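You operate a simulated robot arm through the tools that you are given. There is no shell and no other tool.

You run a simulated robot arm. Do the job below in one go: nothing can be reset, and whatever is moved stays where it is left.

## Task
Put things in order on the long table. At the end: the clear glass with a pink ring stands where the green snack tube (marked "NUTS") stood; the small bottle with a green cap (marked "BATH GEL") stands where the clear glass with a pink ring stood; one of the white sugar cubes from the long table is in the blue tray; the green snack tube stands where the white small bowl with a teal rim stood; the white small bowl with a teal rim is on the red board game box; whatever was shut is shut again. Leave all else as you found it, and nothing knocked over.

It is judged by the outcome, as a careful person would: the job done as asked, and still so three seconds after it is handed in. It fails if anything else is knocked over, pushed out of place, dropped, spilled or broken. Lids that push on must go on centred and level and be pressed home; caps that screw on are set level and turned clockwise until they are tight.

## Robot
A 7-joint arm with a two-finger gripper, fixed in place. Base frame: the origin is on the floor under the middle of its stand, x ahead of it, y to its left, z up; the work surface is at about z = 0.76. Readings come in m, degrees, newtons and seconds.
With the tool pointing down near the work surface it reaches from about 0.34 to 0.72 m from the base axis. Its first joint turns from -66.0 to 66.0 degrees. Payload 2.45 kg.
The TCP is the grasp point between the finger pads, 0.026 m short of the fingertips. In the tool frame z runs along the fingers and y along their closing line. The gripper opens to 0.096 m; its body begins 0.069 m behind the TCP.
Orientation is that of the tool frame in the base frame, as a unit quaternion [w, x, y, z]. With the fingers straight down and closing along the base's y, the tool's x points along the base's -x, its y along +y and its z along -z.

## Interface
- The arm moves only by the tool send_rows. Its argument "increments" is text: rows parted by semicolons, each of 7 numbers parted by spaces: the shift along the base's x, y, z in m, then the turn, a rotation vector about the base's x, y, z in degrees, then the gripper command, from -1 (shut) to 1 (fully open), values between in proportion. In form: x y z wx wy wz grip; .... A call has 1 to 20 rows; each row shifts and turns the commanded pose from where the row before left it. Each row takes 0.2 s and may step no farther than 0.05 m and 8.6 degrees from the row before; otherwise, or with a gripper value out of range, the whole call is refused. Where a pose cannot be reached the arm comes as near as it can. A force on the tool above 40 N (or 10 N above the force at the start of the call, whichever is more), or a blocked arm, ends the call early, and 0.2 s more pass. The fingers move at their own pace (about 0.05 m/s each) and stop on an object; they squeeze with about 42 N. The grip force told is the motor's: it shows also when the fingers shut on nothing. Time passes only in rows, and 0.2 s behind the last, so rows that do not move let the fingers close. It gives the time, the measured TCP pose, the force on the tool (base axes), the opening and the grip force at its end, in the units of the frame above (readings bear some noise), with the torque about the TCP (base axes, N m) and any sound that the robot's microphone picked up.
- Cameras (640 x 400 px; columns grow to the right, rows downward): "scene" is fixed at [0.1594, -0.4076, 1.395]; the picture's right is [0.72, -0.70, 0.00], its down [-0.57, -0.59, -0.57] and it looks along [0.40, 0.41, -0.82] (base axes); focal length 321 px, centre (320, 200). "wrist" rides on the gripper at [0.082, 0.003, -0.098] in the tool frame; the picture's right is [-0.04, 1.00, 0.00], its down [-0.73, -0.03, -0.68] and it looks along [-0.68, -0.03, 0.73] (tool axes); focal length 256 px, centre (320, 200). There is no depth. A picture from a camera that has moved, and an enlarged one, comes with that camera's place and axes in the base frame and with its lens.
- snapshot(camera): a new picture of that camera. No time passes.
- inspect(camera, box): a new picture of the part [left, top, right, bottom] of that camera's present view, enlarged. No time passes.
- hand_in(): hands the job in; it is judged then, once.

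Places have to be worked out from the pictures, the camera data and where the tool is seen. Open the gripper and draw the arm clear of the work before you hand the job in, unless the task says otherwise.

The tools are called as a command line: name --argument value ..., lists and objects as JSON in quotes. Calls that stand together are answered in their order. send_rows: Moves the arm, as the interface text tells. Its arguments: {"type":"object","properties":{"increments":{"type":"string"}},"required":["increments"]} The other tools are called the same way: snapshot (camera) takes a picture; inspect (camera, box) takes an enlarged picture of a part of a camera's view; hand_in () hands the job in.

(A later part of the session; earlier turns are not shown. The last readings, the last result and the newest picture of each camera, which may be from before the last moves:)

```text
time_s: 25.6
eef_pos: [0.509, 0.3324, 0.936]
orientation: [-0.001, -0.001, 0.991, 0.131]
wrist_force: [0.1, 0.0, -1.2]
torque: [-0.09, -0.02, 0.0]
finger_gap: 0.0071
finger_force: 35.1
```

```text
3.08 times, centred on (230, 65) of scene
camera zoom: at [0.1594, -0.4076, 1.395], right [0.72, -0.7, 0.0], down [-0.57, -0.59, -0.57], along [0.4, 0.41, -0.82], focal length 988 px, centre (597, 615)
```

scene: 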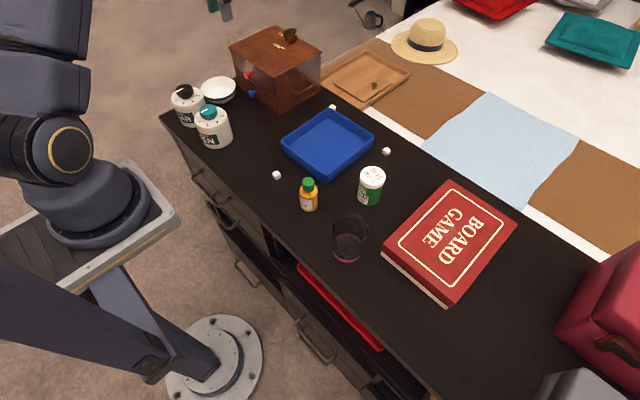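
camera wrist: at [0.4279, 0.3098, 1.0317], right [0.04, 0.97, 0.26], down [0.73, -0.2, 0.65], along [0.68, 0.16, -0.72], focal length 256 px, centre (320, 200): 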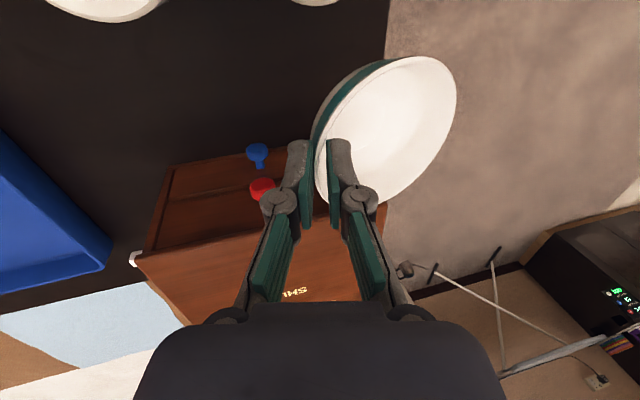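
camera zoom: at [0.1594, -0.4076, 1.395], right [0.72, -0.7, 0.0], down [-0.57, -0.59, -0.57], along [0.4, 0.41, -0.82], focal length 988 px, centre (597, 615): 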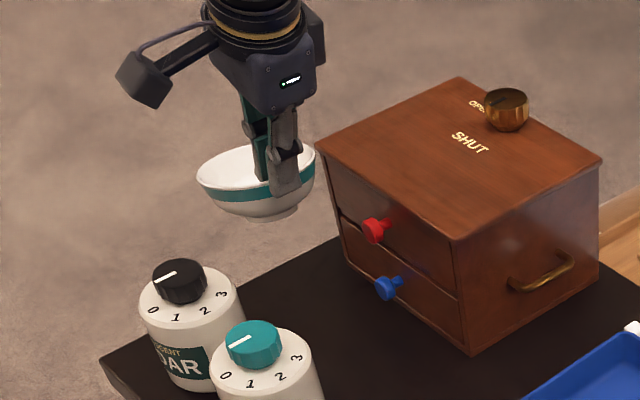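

The bowl is held stably (about 1 N, gap constant). I'll raise it and swing it across toward the board game box, yawing with the arm so the grip ends up on the robot's side of the bowl.

send_rows --increments "0 0 0.025 0 0 0 -1; 0 0 0.03 0 0 0 -1; -0.005 -0.01 0.025 0 0 -2 -1; -0.005 -0.03 0 0 0 -5 -1; -0.005 -0.036 0 0 0 -6 -1; -0.005 -0.036 0 0 0 -6 -1; 0 -0.036 0 0 0 -6 -1; 0 -0.036 0 0 0 -6 -1; 0 -0.036 0 0 0 -6 -1; 0 -0.036 0 0 0 -6 -1; 0 -0.036 0 0 0 -6 -1; 0 -0.036 0 0 0 -6 -1; 0 0 0 0 0 0 -1"

snapshot --camera "wrist"

snapshot --camera "scene"

```text
time_s: 28.4
eef_pos: [0.4891, 0.0033, 1.0157]
orientation: [0.061, 0.458, 0.879, 0.117]
wrist_force: [-0.8, 0.9, 0.1]
torque: [-0.03, 0.06, -0.02]
finger_gap: 0.0071
finger_force: 35.5
```

```text
taken
camera wrist: at [0.425, 0.0572, 1.1108], right [0.81, 0.52, 0.26], down [0.25, -0.72, 0.65], along [0.52, -0.46, -0.72], focal length 256 px, centre (320, 200)
```

wrist: 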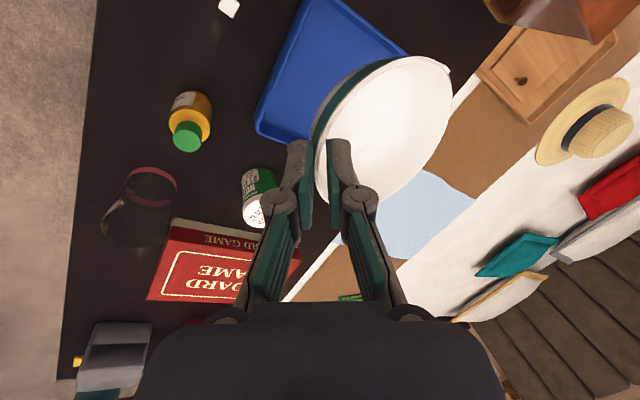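

```text
taken
```

scene: 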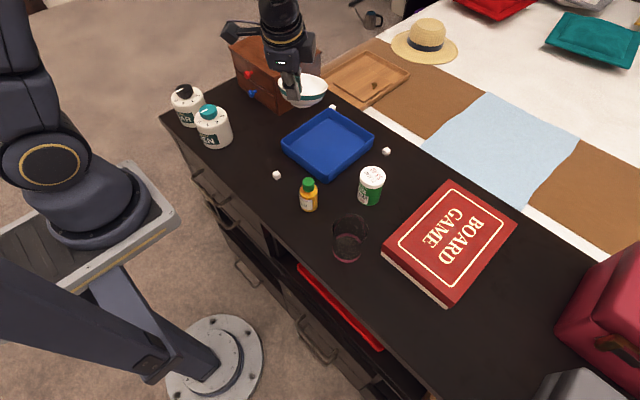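

All steady and the objects below are untouched. Continuing the swing to above the board game box.

send_rows --increments "0.003 -0.036 0 0 0 -2.5 -1; 0.004 -0.036 0 0 0 -2.5 -1; 0.004 -0.036 0 0 0 -2.5 -1; 0.004 -0.036 0 0 0 -2.5 -1; 0.004 -0.036 0 0 0 -2.5 -1; 0.004 -0.036 0 0 0 -2.5 -1; 0.004 -0.036 0 0 0 -2.5 -1; 0.004 -0.036 0 0 0 -2.5 -1; 0.004 -0.036 0 0 0 -2.5 -1; 0.003 -0.036 0 0 0 -2.5 -1; 0 -0.018 0 0 0 0 -1; 0 0 -0.03 0 0 0 -1; 0 0 -0.03 0 0 0 -1; 0 0 0 0 0 0 -1"

snapshot --camera "wrist"

inspect --camera "scene" --box '[340, 120, 540, 310]'

```text
time_s: 31.4
eef_pos: [0.5293, -0.3752, 0.9539]
orientation: [0.084, 0.637, 0.76, 0.1]
wrist_force: [-0.7, 0.1, -1.4]
torque: [-0.01, 0.07, -0.05]
finger_gap: 0.0071
finger_force: 35.4
```

```text
taken
camera wrist: at [0.4943, -0.2985, 1.0496], right [0.96, 0.13, 0.26], down [-0.07, -0.76, 0.65], along [0.28, -0.64, -0.72], focal length 256 px, centre (320, 200)
```

wrist: 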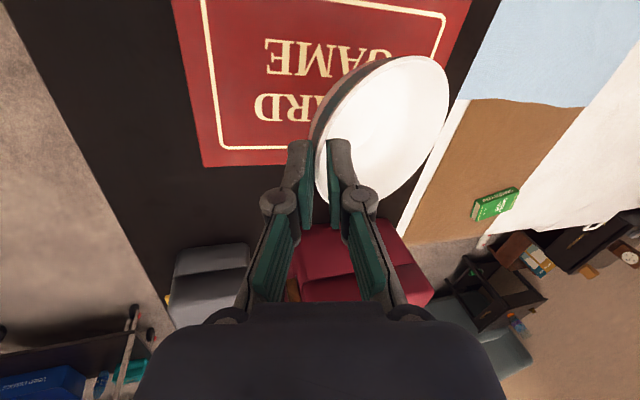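

```text
2.11 times, centred on (440, 215) of scene
camera zoom: at [0.1594, -0.4076, 1.395], right [0.72, -0.7, 0.0], down [-0.57, -0.59, -0.57], along [0.4, 0.41, -0.82], focal length 676 px, centre (67, 168)
```

zoom: 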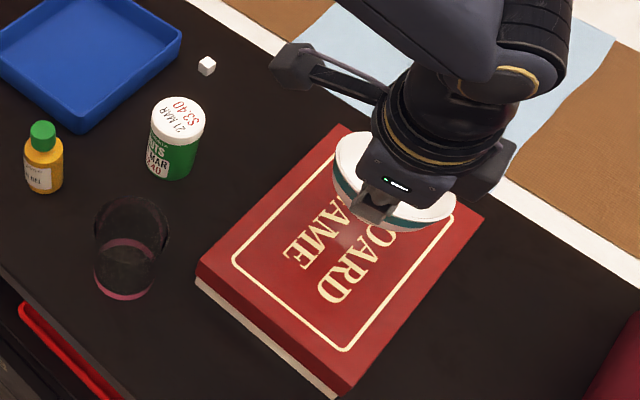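

The bowl hangs over the middle of the box; from the wrist view its rim is tilted about 18° with its far side low. I'll tip the tool to level the bowl and check before lowering.

send_rows --increments "0 0 0 0.7 -4.0 0 -1; 0 0 0 0.7 -4.0 0 -1; 0 0 0 0.7 -4.0 0 -1; 0 0 0 0.7 -4.0 0 -1; 0 0 0 0 0 0 -1"

snapshot --camera "wrist"

inspect --camera "scene" --box '[380, 130, 520, 250]'

```text
time_s: 32.6
eef_pos: [0.5271, -0.3744, 0.9551]
orientation: [0.174, 0.619, 0.738, 0.206]
wrist_force: [0.3, -0.2, -2.0]
torque: [0.0, 0.08, 0.06]
finger_gap: 0.0072
finger_force: 36.0
```

```text
taken
camera wrist: at [0.4665, -0.3025, 1.0407], right [0.85, 0.11, 0.52], down [-0.24, -0.79, 0.57], along [0.47, -0.61, -0.64], focal length 256 px, centre (320, 200)
```

wrist: 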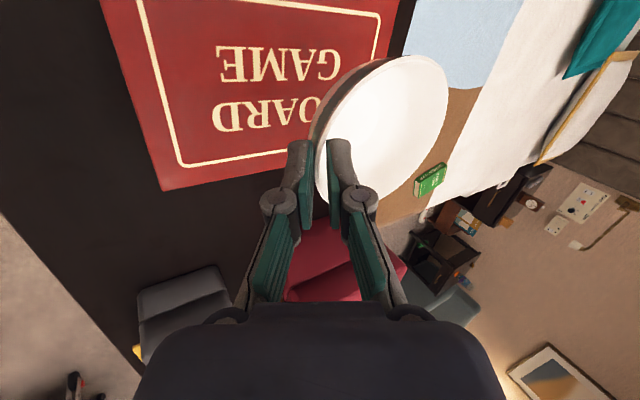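

```text
3.33 times, centred on (450, 190) of scene
camera zoom: at [0.1594, -0.4076, 1.395], right [0.72, -0.7, 0.0], down [-0.57, -0.59, -0.57], along [0.4, 0.41, -0.82], focal length 1070 px, centre (-113, 233)
```

zoom: 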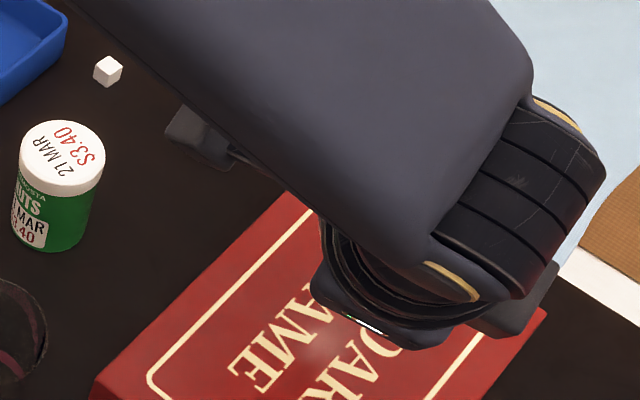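

The bowl is nearly level now (about 3° left). I'll lower it toward the box, slowly near contact, watching the force.

send_rows --increments "0 0 -0.02 0 0 0 -1; 0 0 -0.02 0 0 0 -1; 0 0 -0.015 0 0 0 -1; 0 0 -0.006 0 0 0 -1; 0 0 0 0 0 0 -1"

snapshot --camera "wrist"

inspect --camera "scene" --box '[380, 130, 540, 280]'

```text
time_s: 33.8
eef_pos: [0.5281, -0.3756, 0.8951]
orientation: [0.173, 0.619, 0.738, 0.206]
wrist_force: [0.0, -0.7, -1.6]
torque: [0.01, 0.06, 0.0]
finger_gap: 0.0072
finger_force: 34.9
```

```text
taken
camera wrist: at [0.4668, -0.3024, 0.9796], right [0.85, 0.11, 0.52], down [-0.24, -0.79, 0.57], along [0.47, -0.61, -0.64], focal length 256 px, centre (320, 200)
```

wrist: 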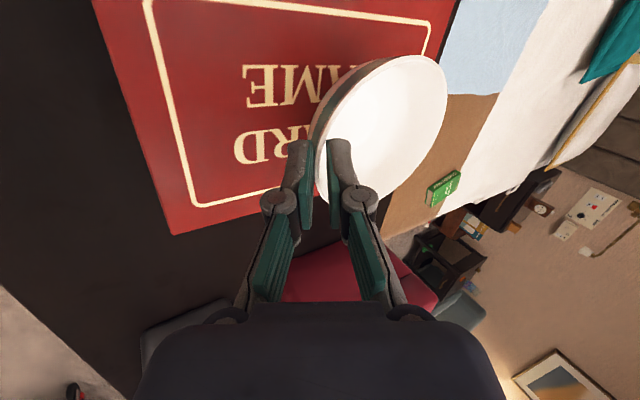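

```text
2.67 times, centred on (460, 205) of scene
camera zoom: at [0.1594, -0.4076, 1.395], right [0.72, -0.7, 0.0], down [-0.57, -0.59, -0.57], along [0.4, 0.41, -0.82], focal length 856 px, centre (-53, 187)
```

zoom: 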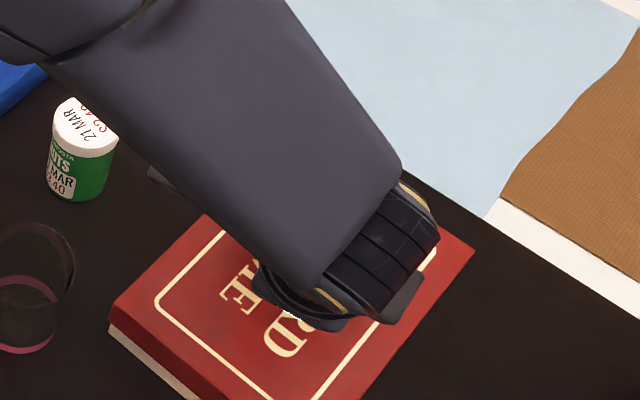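

Not in contact yet at z 0.895. Lowering in small steps now.

send_rows --increments "0 0 -0.005 0 0 0 -1; 0 0 -0.005 0 0 0 -1; 0 0 -0.004 0 0 0 -1; 0 0 0 0 0 0 -1"

send_rows --increments "0 0 -0.003 0 0 0 -1; 0 0 -0.003 0 0 0 -1; 0 0 0 0 0 0 -1"

```text
time_s: 34.8
eef_pos: [0.5282, -0.3761, 0.8807]
orientation: [0.174, 0.619, 0.737, 0.206]
wrist_force: [0.0, 0.1, -0.1]
torque: [0.0, 0.02, -0.01]
finger_gap: 0.0
finger_force: 28.7
```

```text
time_s: 35.6
eef_pos: [0.5279, -0.3751, 0.8739]
orientation: [0.173, 0.619, 0.737, 0.206]
wrist_force: [-1.6, -0.5, 1.7]
torque: [-0.01, 0.04, 0.01]
finger_gap: 0.0002
finger_force: 28.4
```

The finger gap reads 0, so the bowl has come out of the grip on contact. Looking at once.

snapshot --camera "wrist"

snapshot --camera "scene"

```text
taken
camera wrist: at [0.4665, -0.3024, 0.9597], right [0.85, 0.11, 0.52], down [-0.24, -0.79, 0.57], along [0.47, -0.61, -0.64], focal length 256 px, centre (320, 200)
```

wrist: 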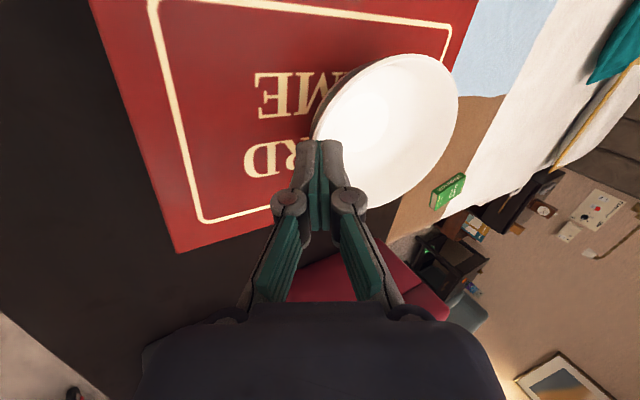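

```text
taken
```

scene: 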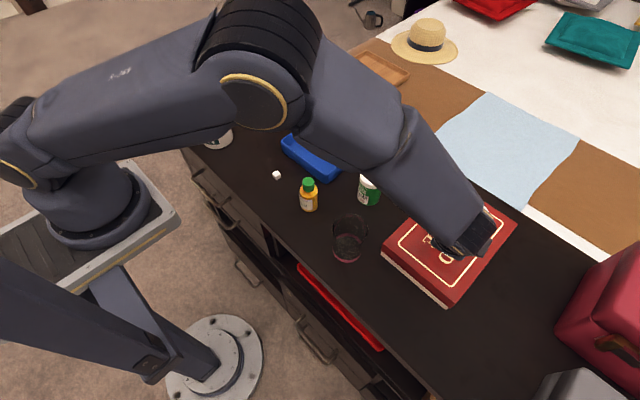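

The bowl appears to have settled upright on the box with the closed fingertips beside or over its rim. I'll retreat back along the tool axis, upward and toward the base, and look.

send_rows --increments "-0.002 0 0.006 0 0 0 -1; -0.004 -0.001 0.01 0 0 0 -1; -0.01 -0.002 0.02 0 0 0 -1; -0.01 -0.002 0.03 0 0 0 -1; -0.01 0 0.03 0 0 0 -1; -0.02 0.03 0.03 0 0 0 -1; -0.02 0.04 0.01 0 0 0 -1; -0.01 0.045 0 0 0 0 -1; 0 0.045 0 0 0 0 -1; 0 0.045 0 0 0 0 -1; 0 0 0 0 0 0 -1"

snapshot --camera "wrist"

snapshot --camera "scene"

```text
time_s: 38.0
eef_pos: [0.4423, -0.1761, 1.0107]
orientation: [0.172, 0.619, 0.738, 0.206]
wrist_force: [-0.4, -0.5, -0.7]
torque: [-0.03, 0.0, 0.0]
finger_gap: 0.0001
finger_force: 28.6
```

```text
taken
camera wrist: at [0.3807, -0.1037, 1.0955], right [0.85, 0.11, 0.52], down [-0.24, -0.79, 0.57], along [0.47, -0.61, -0.64], focal length 256 px, centre (320, 200)
```

wrist: 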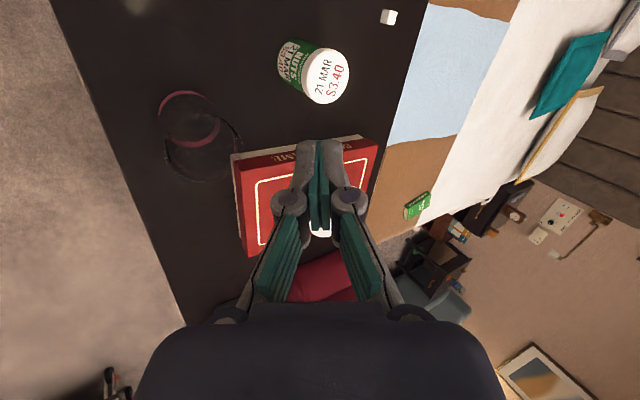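

```text
taken
```

scene: 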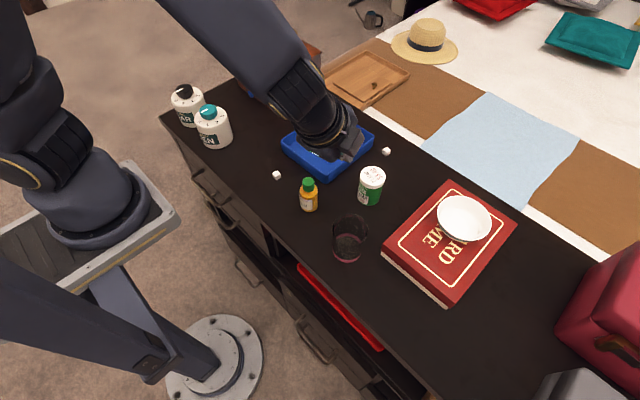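

inspect --camera "scene" --box '[370, 170, 530, 310]'

inspect --camera "scene" --box '[425, 180, 505, 250]'

```text
2.86 times, centred on (450, 240) of scene
camera zoom: at [0.1594, -0.4076, 1.395], right [0.72, -0.7, 0.0], down [-0.57, -0.59, -0.57], along [0.4, 0.41, -0.82], focal length 917 px, centre (-51, 86)
```

zoom: 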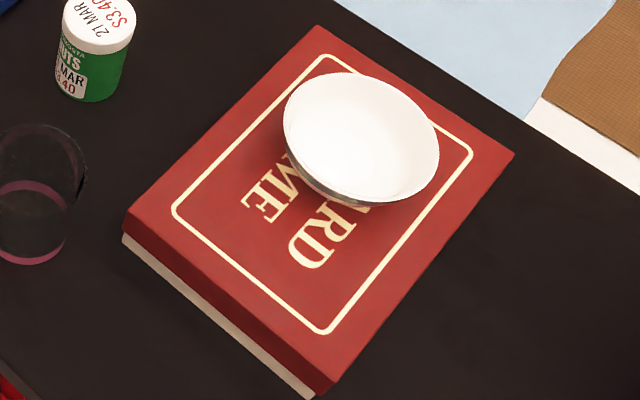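

```text
5.71 times, centred on (465, 215) of scene
camera zoom: at [0.1594, -0.4076, 1.395], right [0.72, -0.7, 0.0], down [-0.57, -0.59, -0.57], along [0.4, 0.41, -0.82], focal length 1834 px, centre (-509, 114)
```

zoom: 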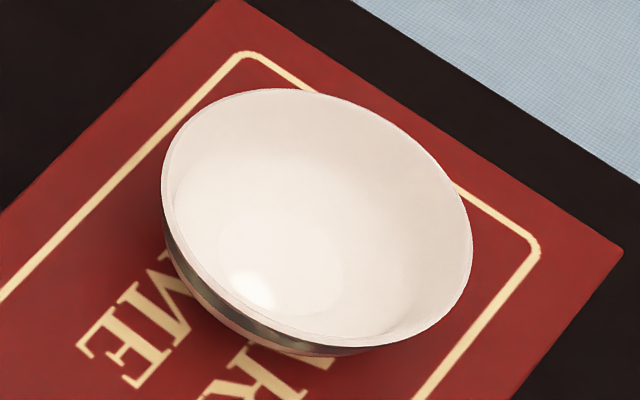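

The bowl stands upright near the middle of the box, which hasn't moved. Next is the tube at about (0.56,-0.166): I'll bring the tool back to vertical, set the yaw to -35° (which will keep the camera clear of CEDAR's knob at the placing spot), open the gripper, and look.

send_rows --increments "0 0 0 -1.36 7.7 0 -1; 0 0 0 -1.36 7.7 0 0; 0 0 0 -1.36 7.7 0 1; 0 0 0 -1.36 7.7 0 1; 0 0 0 0 0 7.5 1; 0 0 0 0 0 7.5 1; 0 0 0 0 0 7.5 1; 0 0 0 0 0 7.5 1; 0 0 0 0 0 7.5 1; 0 0 0 0 0 7.5 1; 0 0 0 0 0 0 1"

snapshot --camera "wrist"

snapshot --camera "scene"

```text
time_s: 40.4
eef_pos: [0.4414, -0.1744, 1.0102]
orientation: [-0.001, 0.299, 0.954, 0.0]
wrist_force: [0.5, -0.3, 0.5]
torque: [-0.02, 0.01, -0.01]
finger_gap: 0.0961
finger_force: 0.0
```

```text
taken
camera wrist: at [0.3774, -0.1248, 1.1084], right [0.6, 0.8, 0.0], down [0.59, -0.44, 0.68], along [0.54, -0.41, -0.73], focal length 256 px, centre (320, 200)
```

wrist: 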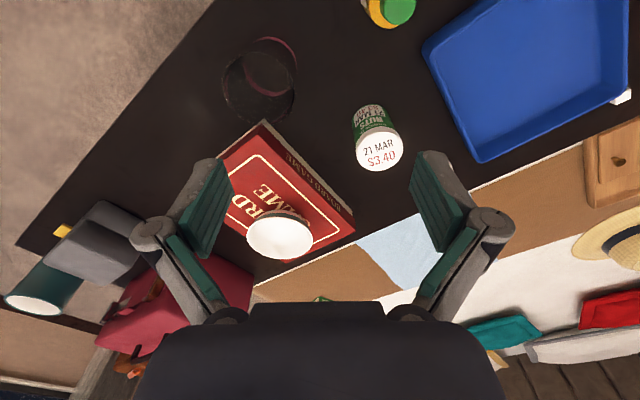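

```text
taken
```

scene: 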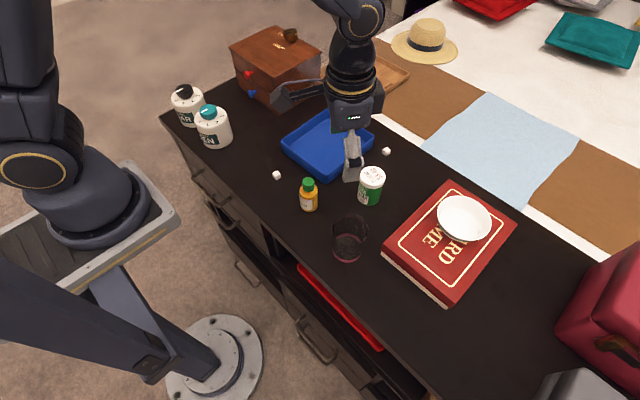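

The lid centre computes to about (0.556,-0.167). I'll move above the tube to z≈0.938 and check alignment (its lid should appear at pixel (320,105)).

send_rows --increments "0.029 0.002 0 0 0 0 1; 0.029 0.002 0 0 0 0 1; 0.029 0.002 -0.02 0 0 0 1; 0.0285 0.002 -0.025 0 0 0 1; 0 0 -0.027 0 0 0 1; 0 0 0 0 0 0 1; 0 0 0 0 0 0 1"

snapshot --camera "wrist"

inspect --camera "scene" --box '[300, 100, 460, 240]'

```text
time_s: 42.0
eef_pos: [0.5579, -0.1666, 0.9383]
orientation: [0.0, 0.3, 0.954, 0.001]
wrist_force: [-0.9, -0.3, -0.3]
torque: [0.01, 0.02, 0.02]
finger_gap: 0.0964
finger_force: 0.1
```

```text
taken
camera wrist: at [0.4932, -0.1165, 1.0359], right [0.61, 0.8, 0.0], down [0.58, -0.44, 0.68], along [0.54, -0.41, -0.73], focal length 256 px, centre (320, 200)
```

wrist: 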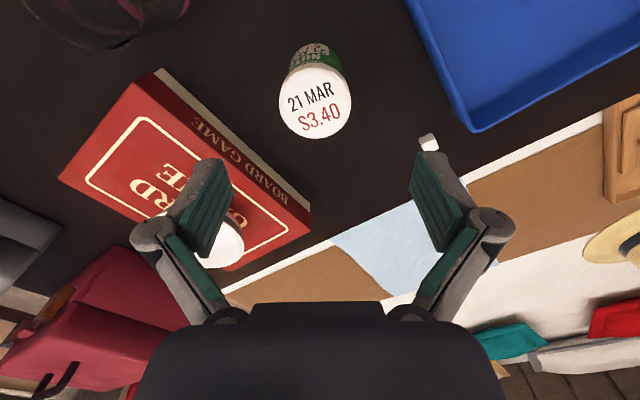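

```text
2.86 times, centred on (380, 170) of scene
camera zoom: at [0.1594, -0.4076, 1.395], right [0.72, -0.7, 0.0], down [-0.57, -0.59, -0.57], along [0.4, 0.41, -0.82], focal length 917 px, centre (149, 286)
```

zoom: 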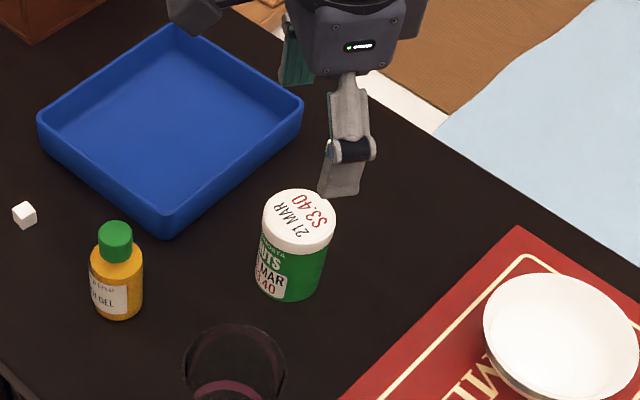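

The lid shows at (315,101), so the tube is about (0.554,-0.1675) and I'm within a few mm. I'll correct slightly and descend around it to z≈0.79, pads on the body below the lid.

send_rows --increments "-0.003 -0.0015 -0.03 0 0 0 1; 0 0 -0.04 0 0 0 1; 0 0 -0.04 0 0 0 1; 0 0 -0.025 0 0 0 1; 0 0 -0.012 0 0 0 1; 0 0 0 0 0 0 1"

snapshot --camera "wrist"

```text
time_s: 43.4
eef_pos: [0.5529, -0.1682, 0.7938]
orientation: [0.0, 0.3, 0.954, 0.001]
wrist_force: [-1.0, -0.2, -0.3]
torque: [0.0, -0.03, 0.0]
finger_gap: 0.0962
finger_force: 0.1
```

```text
taken
camera wrist: at [0.489, -0.1196, 0.891], right [0.61, 0.8, 0.0], down [0.58, -0.44, 0.68], along [0.54, -0.41, -0.73], focal length 256 px, centre (320, 200)
```

wrist: 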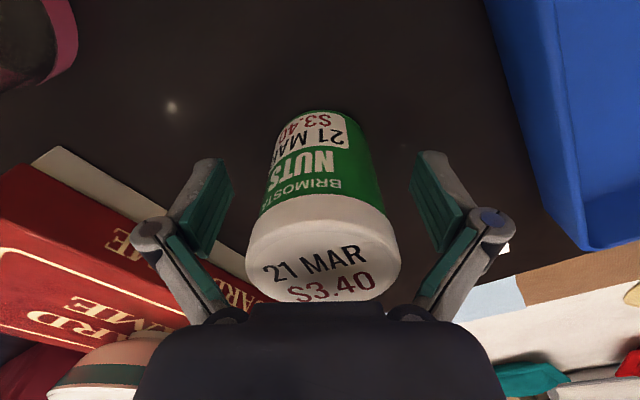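

The tube is centred between the fingers, pads at body height. Closing on it.

send_rows --increments "0 0 0 0 0 0 0.3; 0 0 0 0 0 0 0; 0 0 0 0 0 0 -0.5; 0 0 0 0 0 0 -1; 0 0 0 0 0 0 -1; 0 0 0 0 0 0 -1"

snapshot --camera "wrist"

```text
time_s: 44.8
eef_pos: [0.5531, -0.1707, 0.7926]
orientation: [0.001, 0.3, 0.954, -0.001]
wrist_force: [-0.2, 1.3, 3.8]
torque: [-0.04, 0.05, 0.01]
finger_gap: 0.0577
finger_force: 41.8
```

```text
taken
camera wrist: at [0.4891, -0.1196, 0.8915], right [0.61, 0.8, 0.0], down [0.58, -0.44, 0.68], along [0.54, -0.41, -0.73], focal length 256 px, centre (320, 200)
```

wrist: 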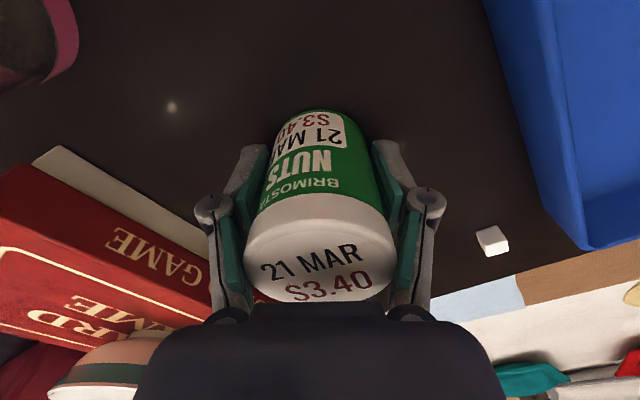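

The tube is firmly held (gap 57.7 mm); its original spot reads (0.5535,-0.1695). Lifting straight up and carrying it over to above the bowl's old spot (0.513, 0.370).

send_rows --increments "0 0 0.015 0 0 0 -1; 0 0 0.035 0 0 0 -1; 0 0 0.04 0 0 0 -1; 0 0 0.045 0 0 0 -1; -0.005 0.02 0.035 0 0 0 -1; -0.01 0.036 0 0 0 0 -1; -0.01 0.036 0 0 0 0 -1; -0.01 0.036 0 0 0 0 -1; -0.01 0.036 0 0 0 0 -1; -0.01 0.036 0 0 0 0 -1; 0 0.036 0 0 0 0 -1; 0 0.036 0 0 0 0 -1; 0 0.036 0 0 0 0 -1; 0 0.036 0 0 0 0 -1; 0 0 0 0 0 0 -1"

snapshot --camera "scene"

```text
time_s: 48.0
eef_pos: [0.499, 0.1742, 0.961]
orientation: [-0.001, 0.301, 0.954, 0.0]
wrist_force: [-0.3, 0.6, -1.0]
torque: [-0.01, 0.01, 0.01]
finger_gap: 0.0571
finger_force: 42.3
```

```text
taken
```

scene: 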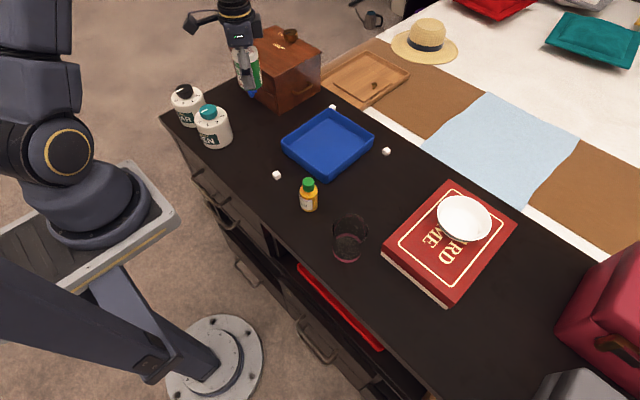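

The tube is travelling steadily at (0.499, 0.174, 0.961). Continuing to above the bowl's old spot.

send_rows --increments "0 0.033 0 0 0 0 -1; 0 0.033 0 0 0 0 -1; 0.003 0.033 0 0 0 0 -1; 0.003 0.033 0 0 0 0 -1; 0.004 0.033 0 0 0 0 -1; 0.004 0.031 0 0 0 0 -1; 0 0 -0.02 0 0 0 -1; 0 0 -0.02 0 0 0 -1; 0 0 0 0 0 0 -1"

snapshot --camera "wrist"

inspect --camera "scene" --box '[150, 0, 310, 140]'

```text
time_s: 50.0
eef_pos: [0.511, 0.3716, 0.9215]
orientation: [0.0, 0.3, 0.954, 0.0]
wrist_force: [-0.4, -0.5, -1.0]
torque: [0.0, -0.01, 0.02]
finger_gap: 0.0565
finger_force: 42.0
```

```text
taken
camera wrist: at [0.4478, 0.4216, 1.0177], right [0.61, 0.8, 0.0], down [0.58, -0.44, 0.68], along [0.54, -0.41, -0.73], focal length 256 px, centre (320, 200)
```

wrist: 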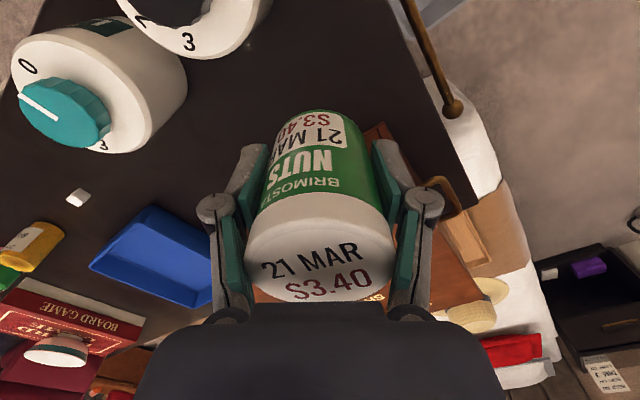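

```text
2.86 times, centred on (230, 70) of scene
camera zoom: at [0.1594, -0.4076, 1.395], right [0.72, -0.7, 0.0], down [-0.57, -0.59, -0.57], along [0.4, 0.41, -0.82], focal length 917 px, centre (577, 571)
```

zoom: 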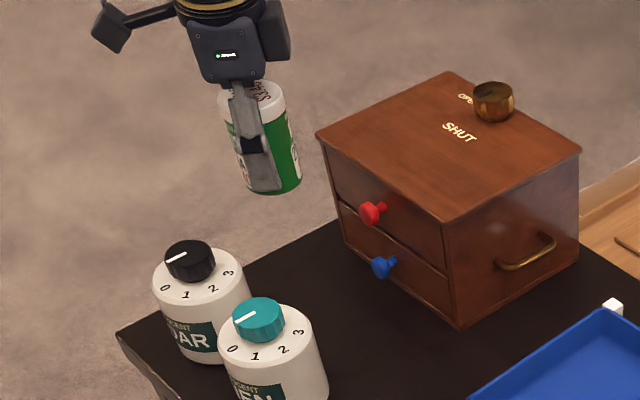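

Above the spot at (0.511, 0.3716). Lowering to the table, slowly at the end.

send_rows --increments "0.001 -0.001 -0.04 0 0 0 -1; 0 0 -0.035 0 0 0 -1; 0 0 -0.025 0 0 0 -1; 0 0 -0.015 0 0 0 -1; 0 0 -0.007 0 0 0 -1; 0 0 0 0 0 0 -1"

inspect --camera "scene" --box '[150, 30, 310, 150]'

```text
time_s: 51.4
eef_pos: [0.5138, 0.3694, 0.7993]
orientation: [0.0, 0.3, 0.954, 0.0]
wrist_force: [-0.4, 0.7, -0.7]
torque: [0.01, -0.01, 0.03]
finger_gap: 0.0564
finger_force: 42.0
```

```text
3.33 times, centred on (230, 90) of scene
camera zoom: at [0.1594, -0.4076, 1.395], right [0.72, -0.7, 0.0], down [-0.57, -0.59, -0.57], along [0.4, 0.41, -0.82], focal length 1070 px, centre (620, 567)
```

zoom: 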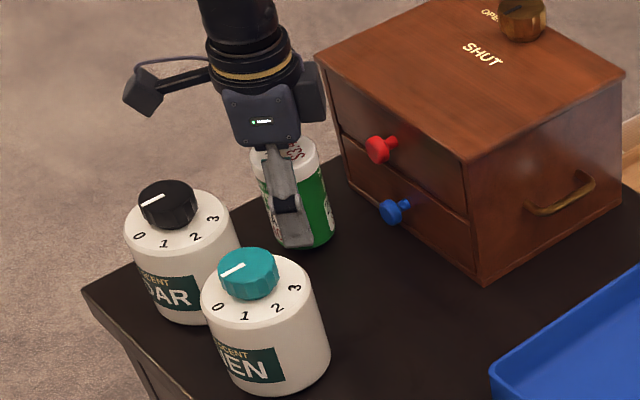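

Still just above the table (z 0.799). Lowering the last millimetres while watching the force.

send_rows --increments "0 0 -0.003 0 0 0 -1; 0 0 -0.002 0 0 0 -1; 0 0 -0.001 0 0 0 -1; 0 0 0 0 0 0 -1"

```text
time_s: 52.4
eef_pos: [0.515, 0.3702, 0.7959]
orientation: [0.001, 0.3, 0.954, 0.0]
wrist_force: [-2.8, -4.9, 14.9]
torque: [-0.18, 0.16, 0.06]
finger_gap: 0.0562
finger_force: 42.1
```

Contact is felt (15 N up), so the tube is standing on the table. I'll ease off 2 mm and open the fingers modestly.

send_rows --increments "0 0 0.002 0 0 0 -1; 0 0 0 0 0 0 0.3; 0 0 0 0 0 0 0.45; 0 0 0 0 0 0 0.45; 0 0 0 0 0 0 0.45"

snapshot --camera "wrist"

inspect --camera "scene" --box '[150, 30, 310, 150]'

```text
time_s: 53.6
eef_pos: [0.5145, 0.37, 0.796]
orientation: [-0.001, 0.3, 0.954, -0.001]
wrist_force: [0.0, -0.2, -0.6]
torque: [0.0, 0.01, 0.02]
finger_gap: 0.0698
finger_force: 0.0
```

```text
taken
camera wrist: at [0.4497, 0.4204, 0.8934], right [0.61, 0.8, 0.0], down [0.58, -0.44, 0.68], along [0.54, -0.41, -0.73], focal length 256 px, centre (320, 200)
```

wrist: 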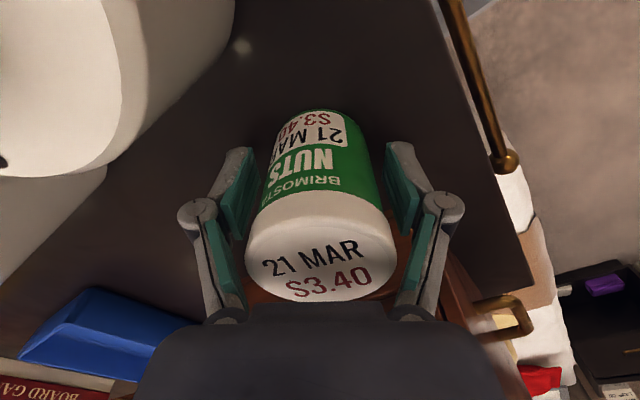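

```text
3.33 times, centred on (230, 90) of scene
camera zoom: at [0.1594, -0.4076, 1.395], right [0.72, -0.7, 0.0], down [-0.57, -0.59, -0.57], along [0.4, 0.41, -0.82], focal length 1070 px, centre (620, 567)
```

zoom: 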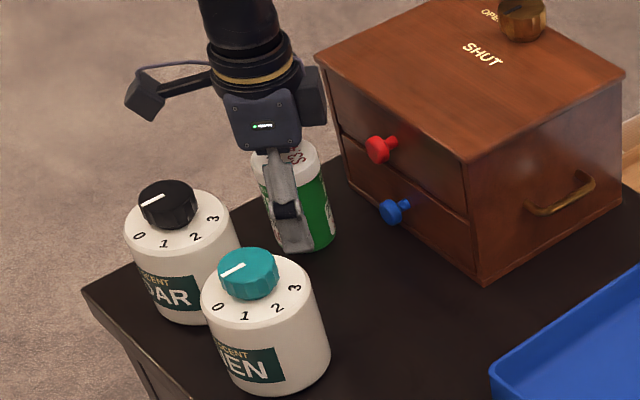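

The tube stands free between the fingers. Withdrawing straight up.

send_rows --increments "0 0 0.015 0 0 0 0.45; 0 0 0.03 0 0 0 0.45; 0 0 0.04 0 0 0 0.45; 0 0 0.04 0 0 0 0.45; -0.005 -0.01 0.035 0 0 0 0.6; -0.01 -0.03 0 0 0 2 0.8; -0.01 -0.04 0 0 0 3 1; -0.01 -0.045 0 0 0 5 1; -0.01 -0.045 0 0 0 5 1; 0 -0.045 0 0 0 5 1; 0 -0.045 0 0 0 5 1; 0 -0.045 0 0 0 5 1; 0 -0.045 0 0 0 5 1; 0 0 0 0 0 0 1"

snapshot --camera "wrist"

snapshot --camera "scene"

```text
time_s: 56.6
eef_pos: [0.4652, 0.0182, 0.9556]
orientation: [0.0, -0.001, 1.0, 0.0]
wrist_force: [-0.4, 0.3, 0.5]
torque: [0.01, 0.01, 0.02]
finger_gap: 0.0963
finger_force: 0.1
```

```text
taken
camera wrist: at [0.3843, 0.0224, 1.0533], right [0.04, 1.0, 0.0], down [0.73, -0.03, 0.68], along [0.68, -0.03, -0.73], focal length 256 px, centre (320, 200)
```

wrist: 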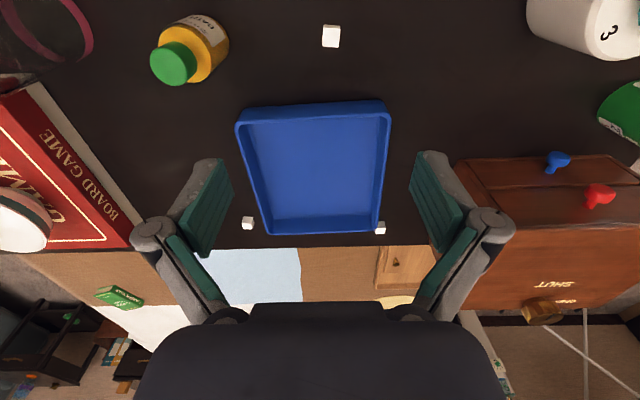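

```text
taken
```

scene: 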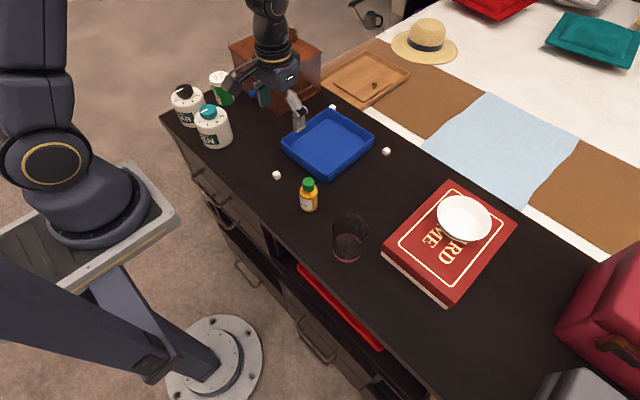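

The tube stands where the bowl was. While here, I'll look closely at the nearest sugar cube, at about (0.4365, 0.030), to move it into the tray.

inspect --camera "wrist" --box '[290, 10, 370, 60]'

inspect --camera "scene" --box '[260, 160, 300, 190]'

inspect --camera "scene" --box '[160, 50, 280, 150]'

```text
8.00 times, centred on (330, 35) of wrist
camera zoom: at [0.3843, 0.0224, 1.0533], right [0.04, 1.0, 0.0], down [0.73, -0.03, 0.68], along [0.68, -0.03, -0.73], focal length 2048 px, centre (240, 1520)
```

zoom: 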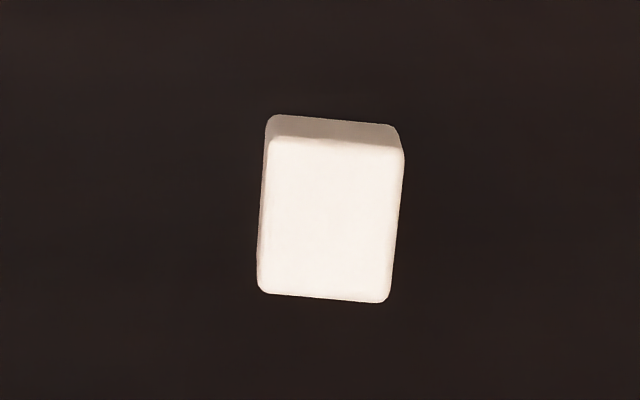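

```text
13.33 times, centred on (280, 175) of scene
camera zoom: at [0.1593, -0.4076, 1.395], right [0.72, -0.7, 0.0], down [-0.57, -0.59, -0.57], along [0.4, 0.41, -0.82], focal length 4280 px, centre (853, 533)
```

zoom: 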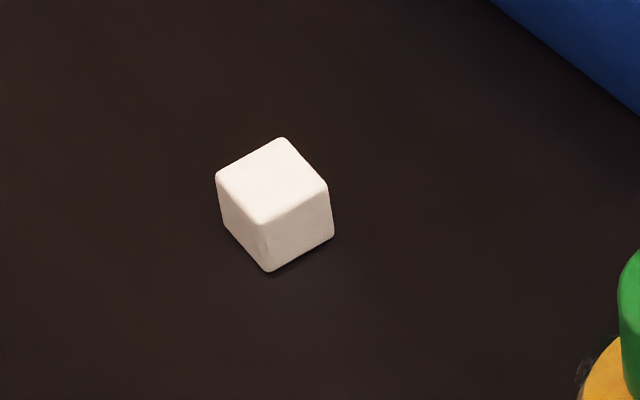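

```text
4.00 times, centred on (220, 100) of scene
camera zoom: at [0.1593, -0.4076, 1.395], right [0.72, -0.7, 0.0], down [-0.57, -0.59, -0.57], along [0.4, 0.41, -0.82], focal length 1284 px, centre (720, 600)
```

zoom: 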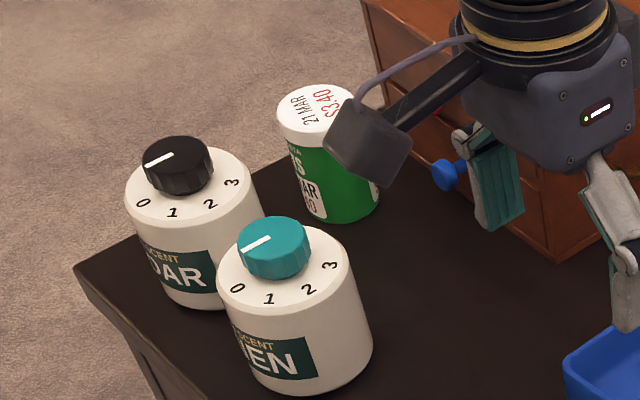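

The cube is about 16 mm, nearly square to the axes, at (0.436, 0.030). I'll move over it with a part-open gripper and descend to z≈0.85 to check alignment.

send_rows --increments "-0.0145 0.006 -0.02 0 0 0 0.5; -0.0145 0.006 -0.03 0 0 0 0.2; 0 0 -0.03 0 0 0 0.1; 0 0 -0.025 0 0 0 0.1; 0 0 0 0 0 0 0.1; 0 0 0 0 0 0 0.1"

snapshot --camera "wrist"

```text
time_s: 58.0
eef_pos: [0.4385, 0.0318, 0.8513]
orientation: [0.0, -0.002, 1.0, 0.0]
wrist_force: [-0.5, 1.1, -0.3]
torque: [-0.04, -0.04, 0.01]
finger_gap: 0.0526
finger_force: 0.1
```

```text
taken
camera wrist: at [0.3587, 0.0355, 0.9483], right [0.04, 1.0, 0.0], down [0.73, -0.03, 0.68], along [0.68, -0.03, -0.73], focal length 256 px, centre (320, 200)
```

wrist: 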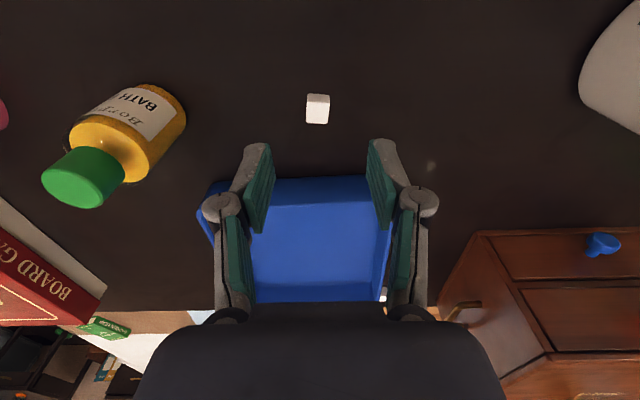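

The cube is nearly on the grasp line. I'll correct by 3 mm and descend to z≈0.789, then close.

send_rows --increments "-0.003 -0.001 -0.025 0 0 0 0.1; 0 0 -0.02 0 0 0 0.1; 0 0 -0.012 0 0 0 0.1; 0 0 -0.005 0 0 0 0.1; 0 0 0 0 0 0 0.1"

snapshot --camera "wrist"

```text
time_s: 59.2
eef_pos: [0.4362, 0.0325, 0.7893]
orientation: [0.0, -0.001, 1.0, 0.001]
wrist_force: [0.9, -0.5, 0.7]
torque: [-0.03, 0.0, 0.04]
finger_gap: 0.0527
finger_force: 0.0
```

```text
taken
camera wrist: at [0.3557, 0.036, 0.8866], right [0.04, 1.0, 0.0], down [0.73, -0.03, 0.68], along [0.68, -0.03, -0.73], focal length 256 px, centre (320, 200)
```

wrist: 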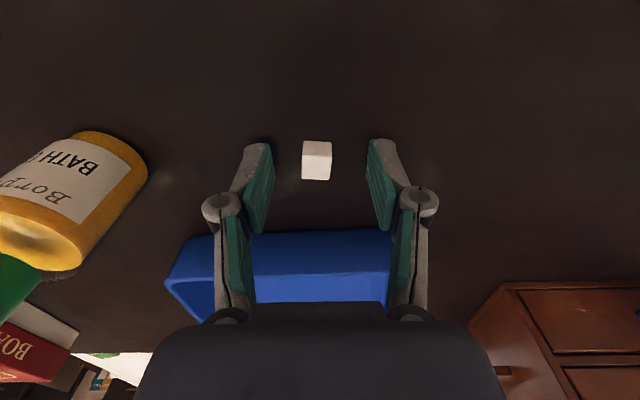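

The cube is centred between the fingertips. I'll close gently to just under its width.

send_rows --increments "0 0 0 0 0 0 -0.3; 0 0 0 0 0 0 -0.6; 0 0 0 0 0 0 -0.75; 0 0 0 0 0 0 -0.75; 0 0 0 0 0 0 -0.75"

inspect --camera "wrist" --box '[240, 110, 400, 210]'

```text
time_s: 60.4
eef_pos: [0.4366, 0.0328, 0.7886]
orientation: [0.0, -0.001, 1.0, 0.0]
wrist_force: [-0.4, -0.7, 0.0]
torque: [0.02, 0.01, -0.04]
finger_gap: 0.0144
finger_force: 12.0
```

```text
4.00 times, centred on (320, 160) of wrist
camera zoom: at [0.3557, 0.036, 0.8867], right [0.04, 1.0, 0.0], down [0.73, -0.03, 0.68], along [0.68, -0.03, -0.73], focal length 1024 px, centre (320, 360)
```

zoom: 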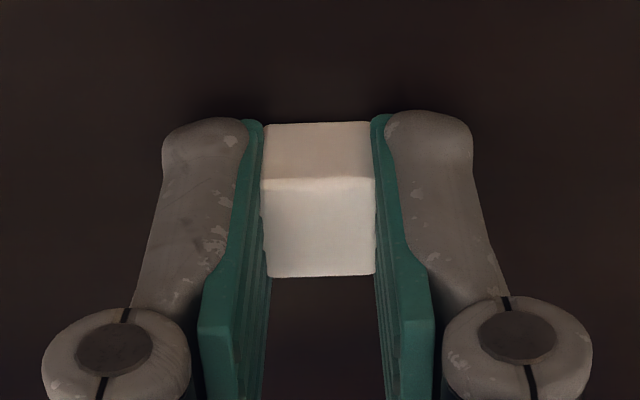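

Held gently (gap 14.4 mm, 12 N). Lifting it and carrying it to the middle of the blue tray.

send_rows --increments "0 0 0.015 0 0 0 -0.75; 0 0 0.03 0 0 0 -0.75; 0 0 0.04 0 0 0 -0.75; 0.03 -0.005 0 0 0 0 -0.75; 0.035 -0.005 0 0 0 0 -0.75; 0.035 -0.005 0 0 0 0 -0.75; 0.035 -0.005 0 0 0 0 -0.75; 0.015 -0.005 0 0 0 0 -0.75; 0 0 0 0 0 0 -0.75"

snapshot --camera "wrist"

inspect --camera "scene" --box '[250, 60, 410, 200]'

```text
time_s: 62.4
eef_pos: [0.5873, 0.0067, 0.8726]
orientation: [0.0, -0.002, 1.0, 0.0]
wrist_force: [-1.1, -0.4, -0.1]
torque: [0.0, 0.06, 0.04]
finger_gap: 0.013
finger_force: 37.3
```

```text
taken
camera wrist: at [0.5079, 0.0105, 0.9711], right [0.04, 1.0, 0.0], down [0.73, -0.03, 0.68], along [0.68, -0.03, -0.73], focal length 256 px, centre (320, 200)
```

wrist: 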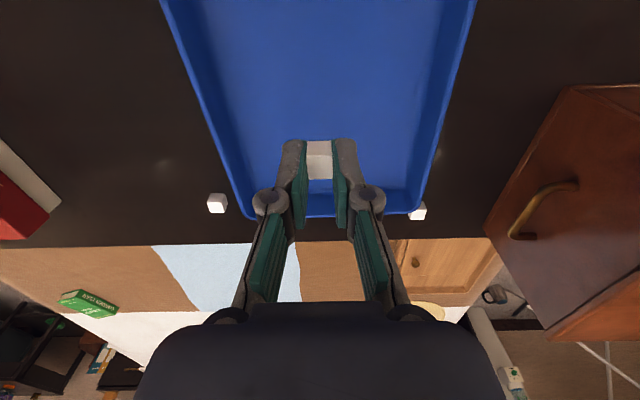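

```text
2.86 times, centred on (330, 130) of scene
camera zoom: at [0.1594, -0.4076, 1.395], right [0.72, -0.7, 0.0], down [-0.57, -0.59, -0.57], along [0.4, 0.41, -0.82], focal length 917 px, centre (291, 400)
```

zoom: 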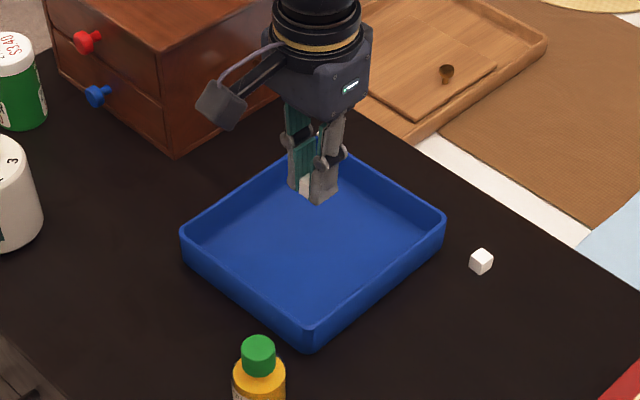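

The cube is over the tray's middle. Lowering into the tray, slowly at the end.

send_rows --increments "0 0 -0.03 0 0 0 -0.75; 0 0 -0.025 0 0 0 -0.75; 0 0 -0.014 0 0 0 -0.75; 0 0 -0.004 0 0 0 -0.75; 0 0 0 0 0 0 -0.75"

send_rows --increments "0 0 -0.002 0 0 0 -0.75; 0 0 0 0 0 0 -0.75"

```text
time_s: 63.6
eef_pos: [0.5865, 0.0059, 0.8001]
orientation: [0.0, -0.001, 1.0, -0.001]
wrist_force: [0.5, -0.3, -0.1]
torque: [-0.03, 0.01, -0.01]
finger_gap: 0.0141
finger_force: 4.9
```

```text
time_s: 64.2
eef_pos: [0.5875, 0.0059, 0.7974]
orientation: [0.0, -0.001, 1.0, 0.001]
wrist_force: [-0.8, -0.3, -0.9]
torque: [0.02, 0.03, 0.0]
finger_gap: 0.0143
finger_force: 8.7
```

Still held with no contact at 0.797. Lowering 3 mm more, then opening slightly to let it go.

send_rows --increments "0 0 -0.002 0 0 0 -0.75; 0 0 -0.001 0 0 0 -0.75; 0 0 0 0 0 0 -0.75; 0 0 0 0 0 0 -0.5; 0 0 0 0 0 0 -0.4; 0 0 0 0 0 0 -0.3"

inspect --camera "wrist" --box '[200, 90, 440, 240]'

```text
time_s: 65.6
eef_pos: [0.5864, 0.0067, 0.7948]
orientation: [0.0, -0.001, 1.0, 0.0]
wrist_force: [0.1, 0.2, -0.1]
torque: [-0.02, 0.01, 0.01]
finger_gap: 0.0337
finger_force: 0.1
```

```text
2.67 times, centred on (320, 165) of wrist
camera zoom: at [0.5062, 0.0102, 0.8929], right [0.04, 1.0, 0.0], down [0.73, -0.03, 0.68], along [0.68, -0.03, -0.73], focal length 683 px, centre (320, 293)
```

zoom: 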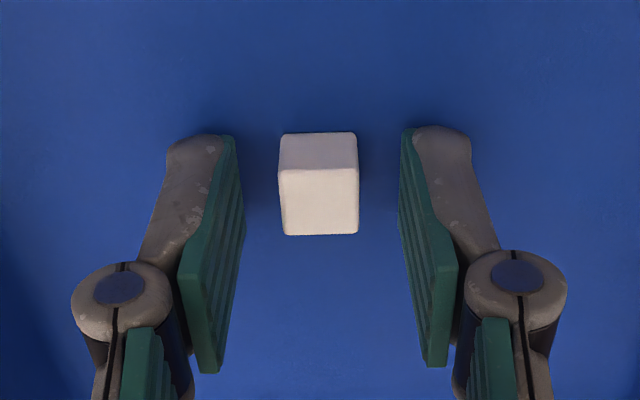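

The cube rests in the tray. Withdrawing upward and moving over to the glass near (0.42,-0.228).

send_rows --increments "0 0 0.03 0 0 0 -0.3; 0 0 0.04 0 0 0 -0.2; 0 0 0.045 0 0 0 0; 0 0 0.045 0 0 0 0.5; -0.02 -0.03 0 0 0 0 1; -0.025 -0.035 0 0 0 0 1; -0.025 -0.035 0 0 0 0 1; -0.025 -0.035 0 0 0 0 1; -0.025 -0.035 0 0 0 0 1; -0.025 -0.035 0 0 0 0 1; -0.02 -0.03 0 0 0 0 1; 0 0 0 0 0 0 1"

snapshot --camera "wrist"

snapshot --camera "scene"

```text
time_s: 68.2
eef_pos: [0.4222, -0.2274, 0.9575]
orientation: [0.0, -0.001, 1.0, 0.001]
wrist_force: [-0.3, -0.1, 0.1]
torque: [-0.01, -0.01, 0.01]
finger_gap: 0.096
finger_force: 0.1
```

```text
taken
camera wrist: at [0.3421, -0.2256, 1.0541], right [0.04, 1.0, 0.0], down [0.73, -0.03, 0.68], along [0.68, -0.03, -0.73], focal length 256 px, centre (320, 200)
```

wrist: 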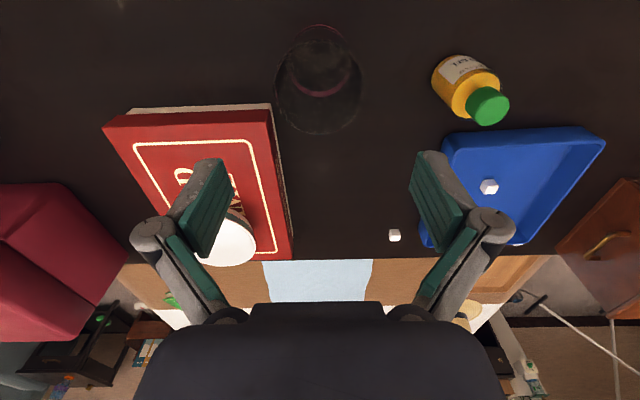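

```text
taken
```

scene: 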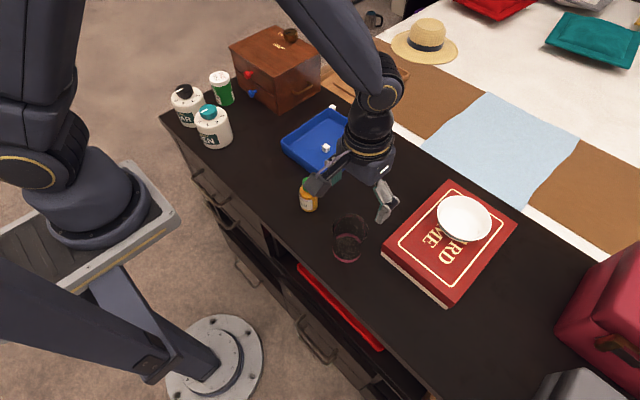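

inspect --camera "wrist" --box '[240, 10, 400, 150]'

inspect --camera "wrist" --box '[400, 30, 560, 150]'

```text
2.86 times, centred on (320, 80) of wrist
camera zoom: at [0.3421, -0.2256, 1.0541], right [0.04, 1.0, 0.0], down [0.73, -0.03, 0.68], along [0.68, -0.03, -0.73], focal length 731 px, centre (320, 543)
```

zoom: 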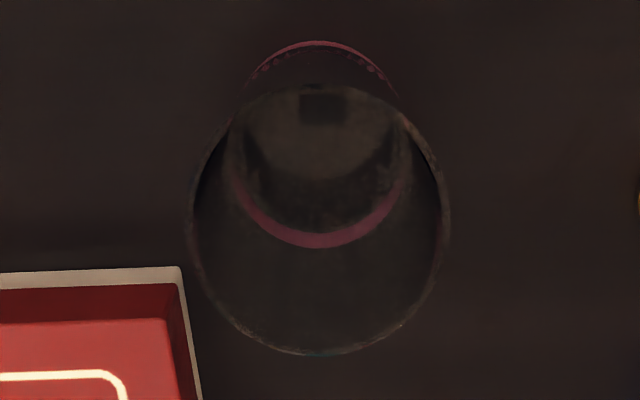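

```text
3.33 times, centred on (480, 90) of wrist
camera zoom: at [0.3421, -0.2256, 1.0541], right [0.04, 1.0, 0.0], down [0.73, -0.03, 0.68], along [0.68, -0.03, -0.73], focal length 853 px, centre (-213, 567)
```

zoom: 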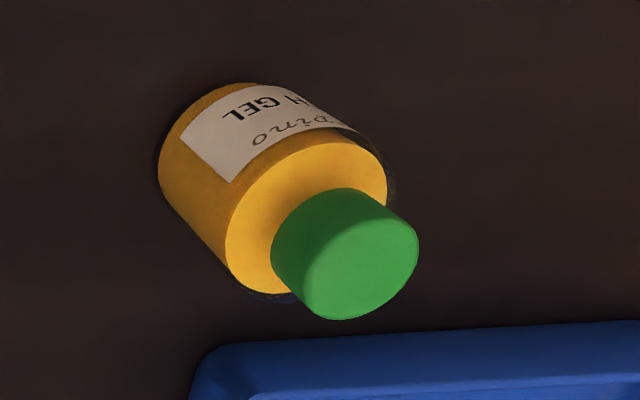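

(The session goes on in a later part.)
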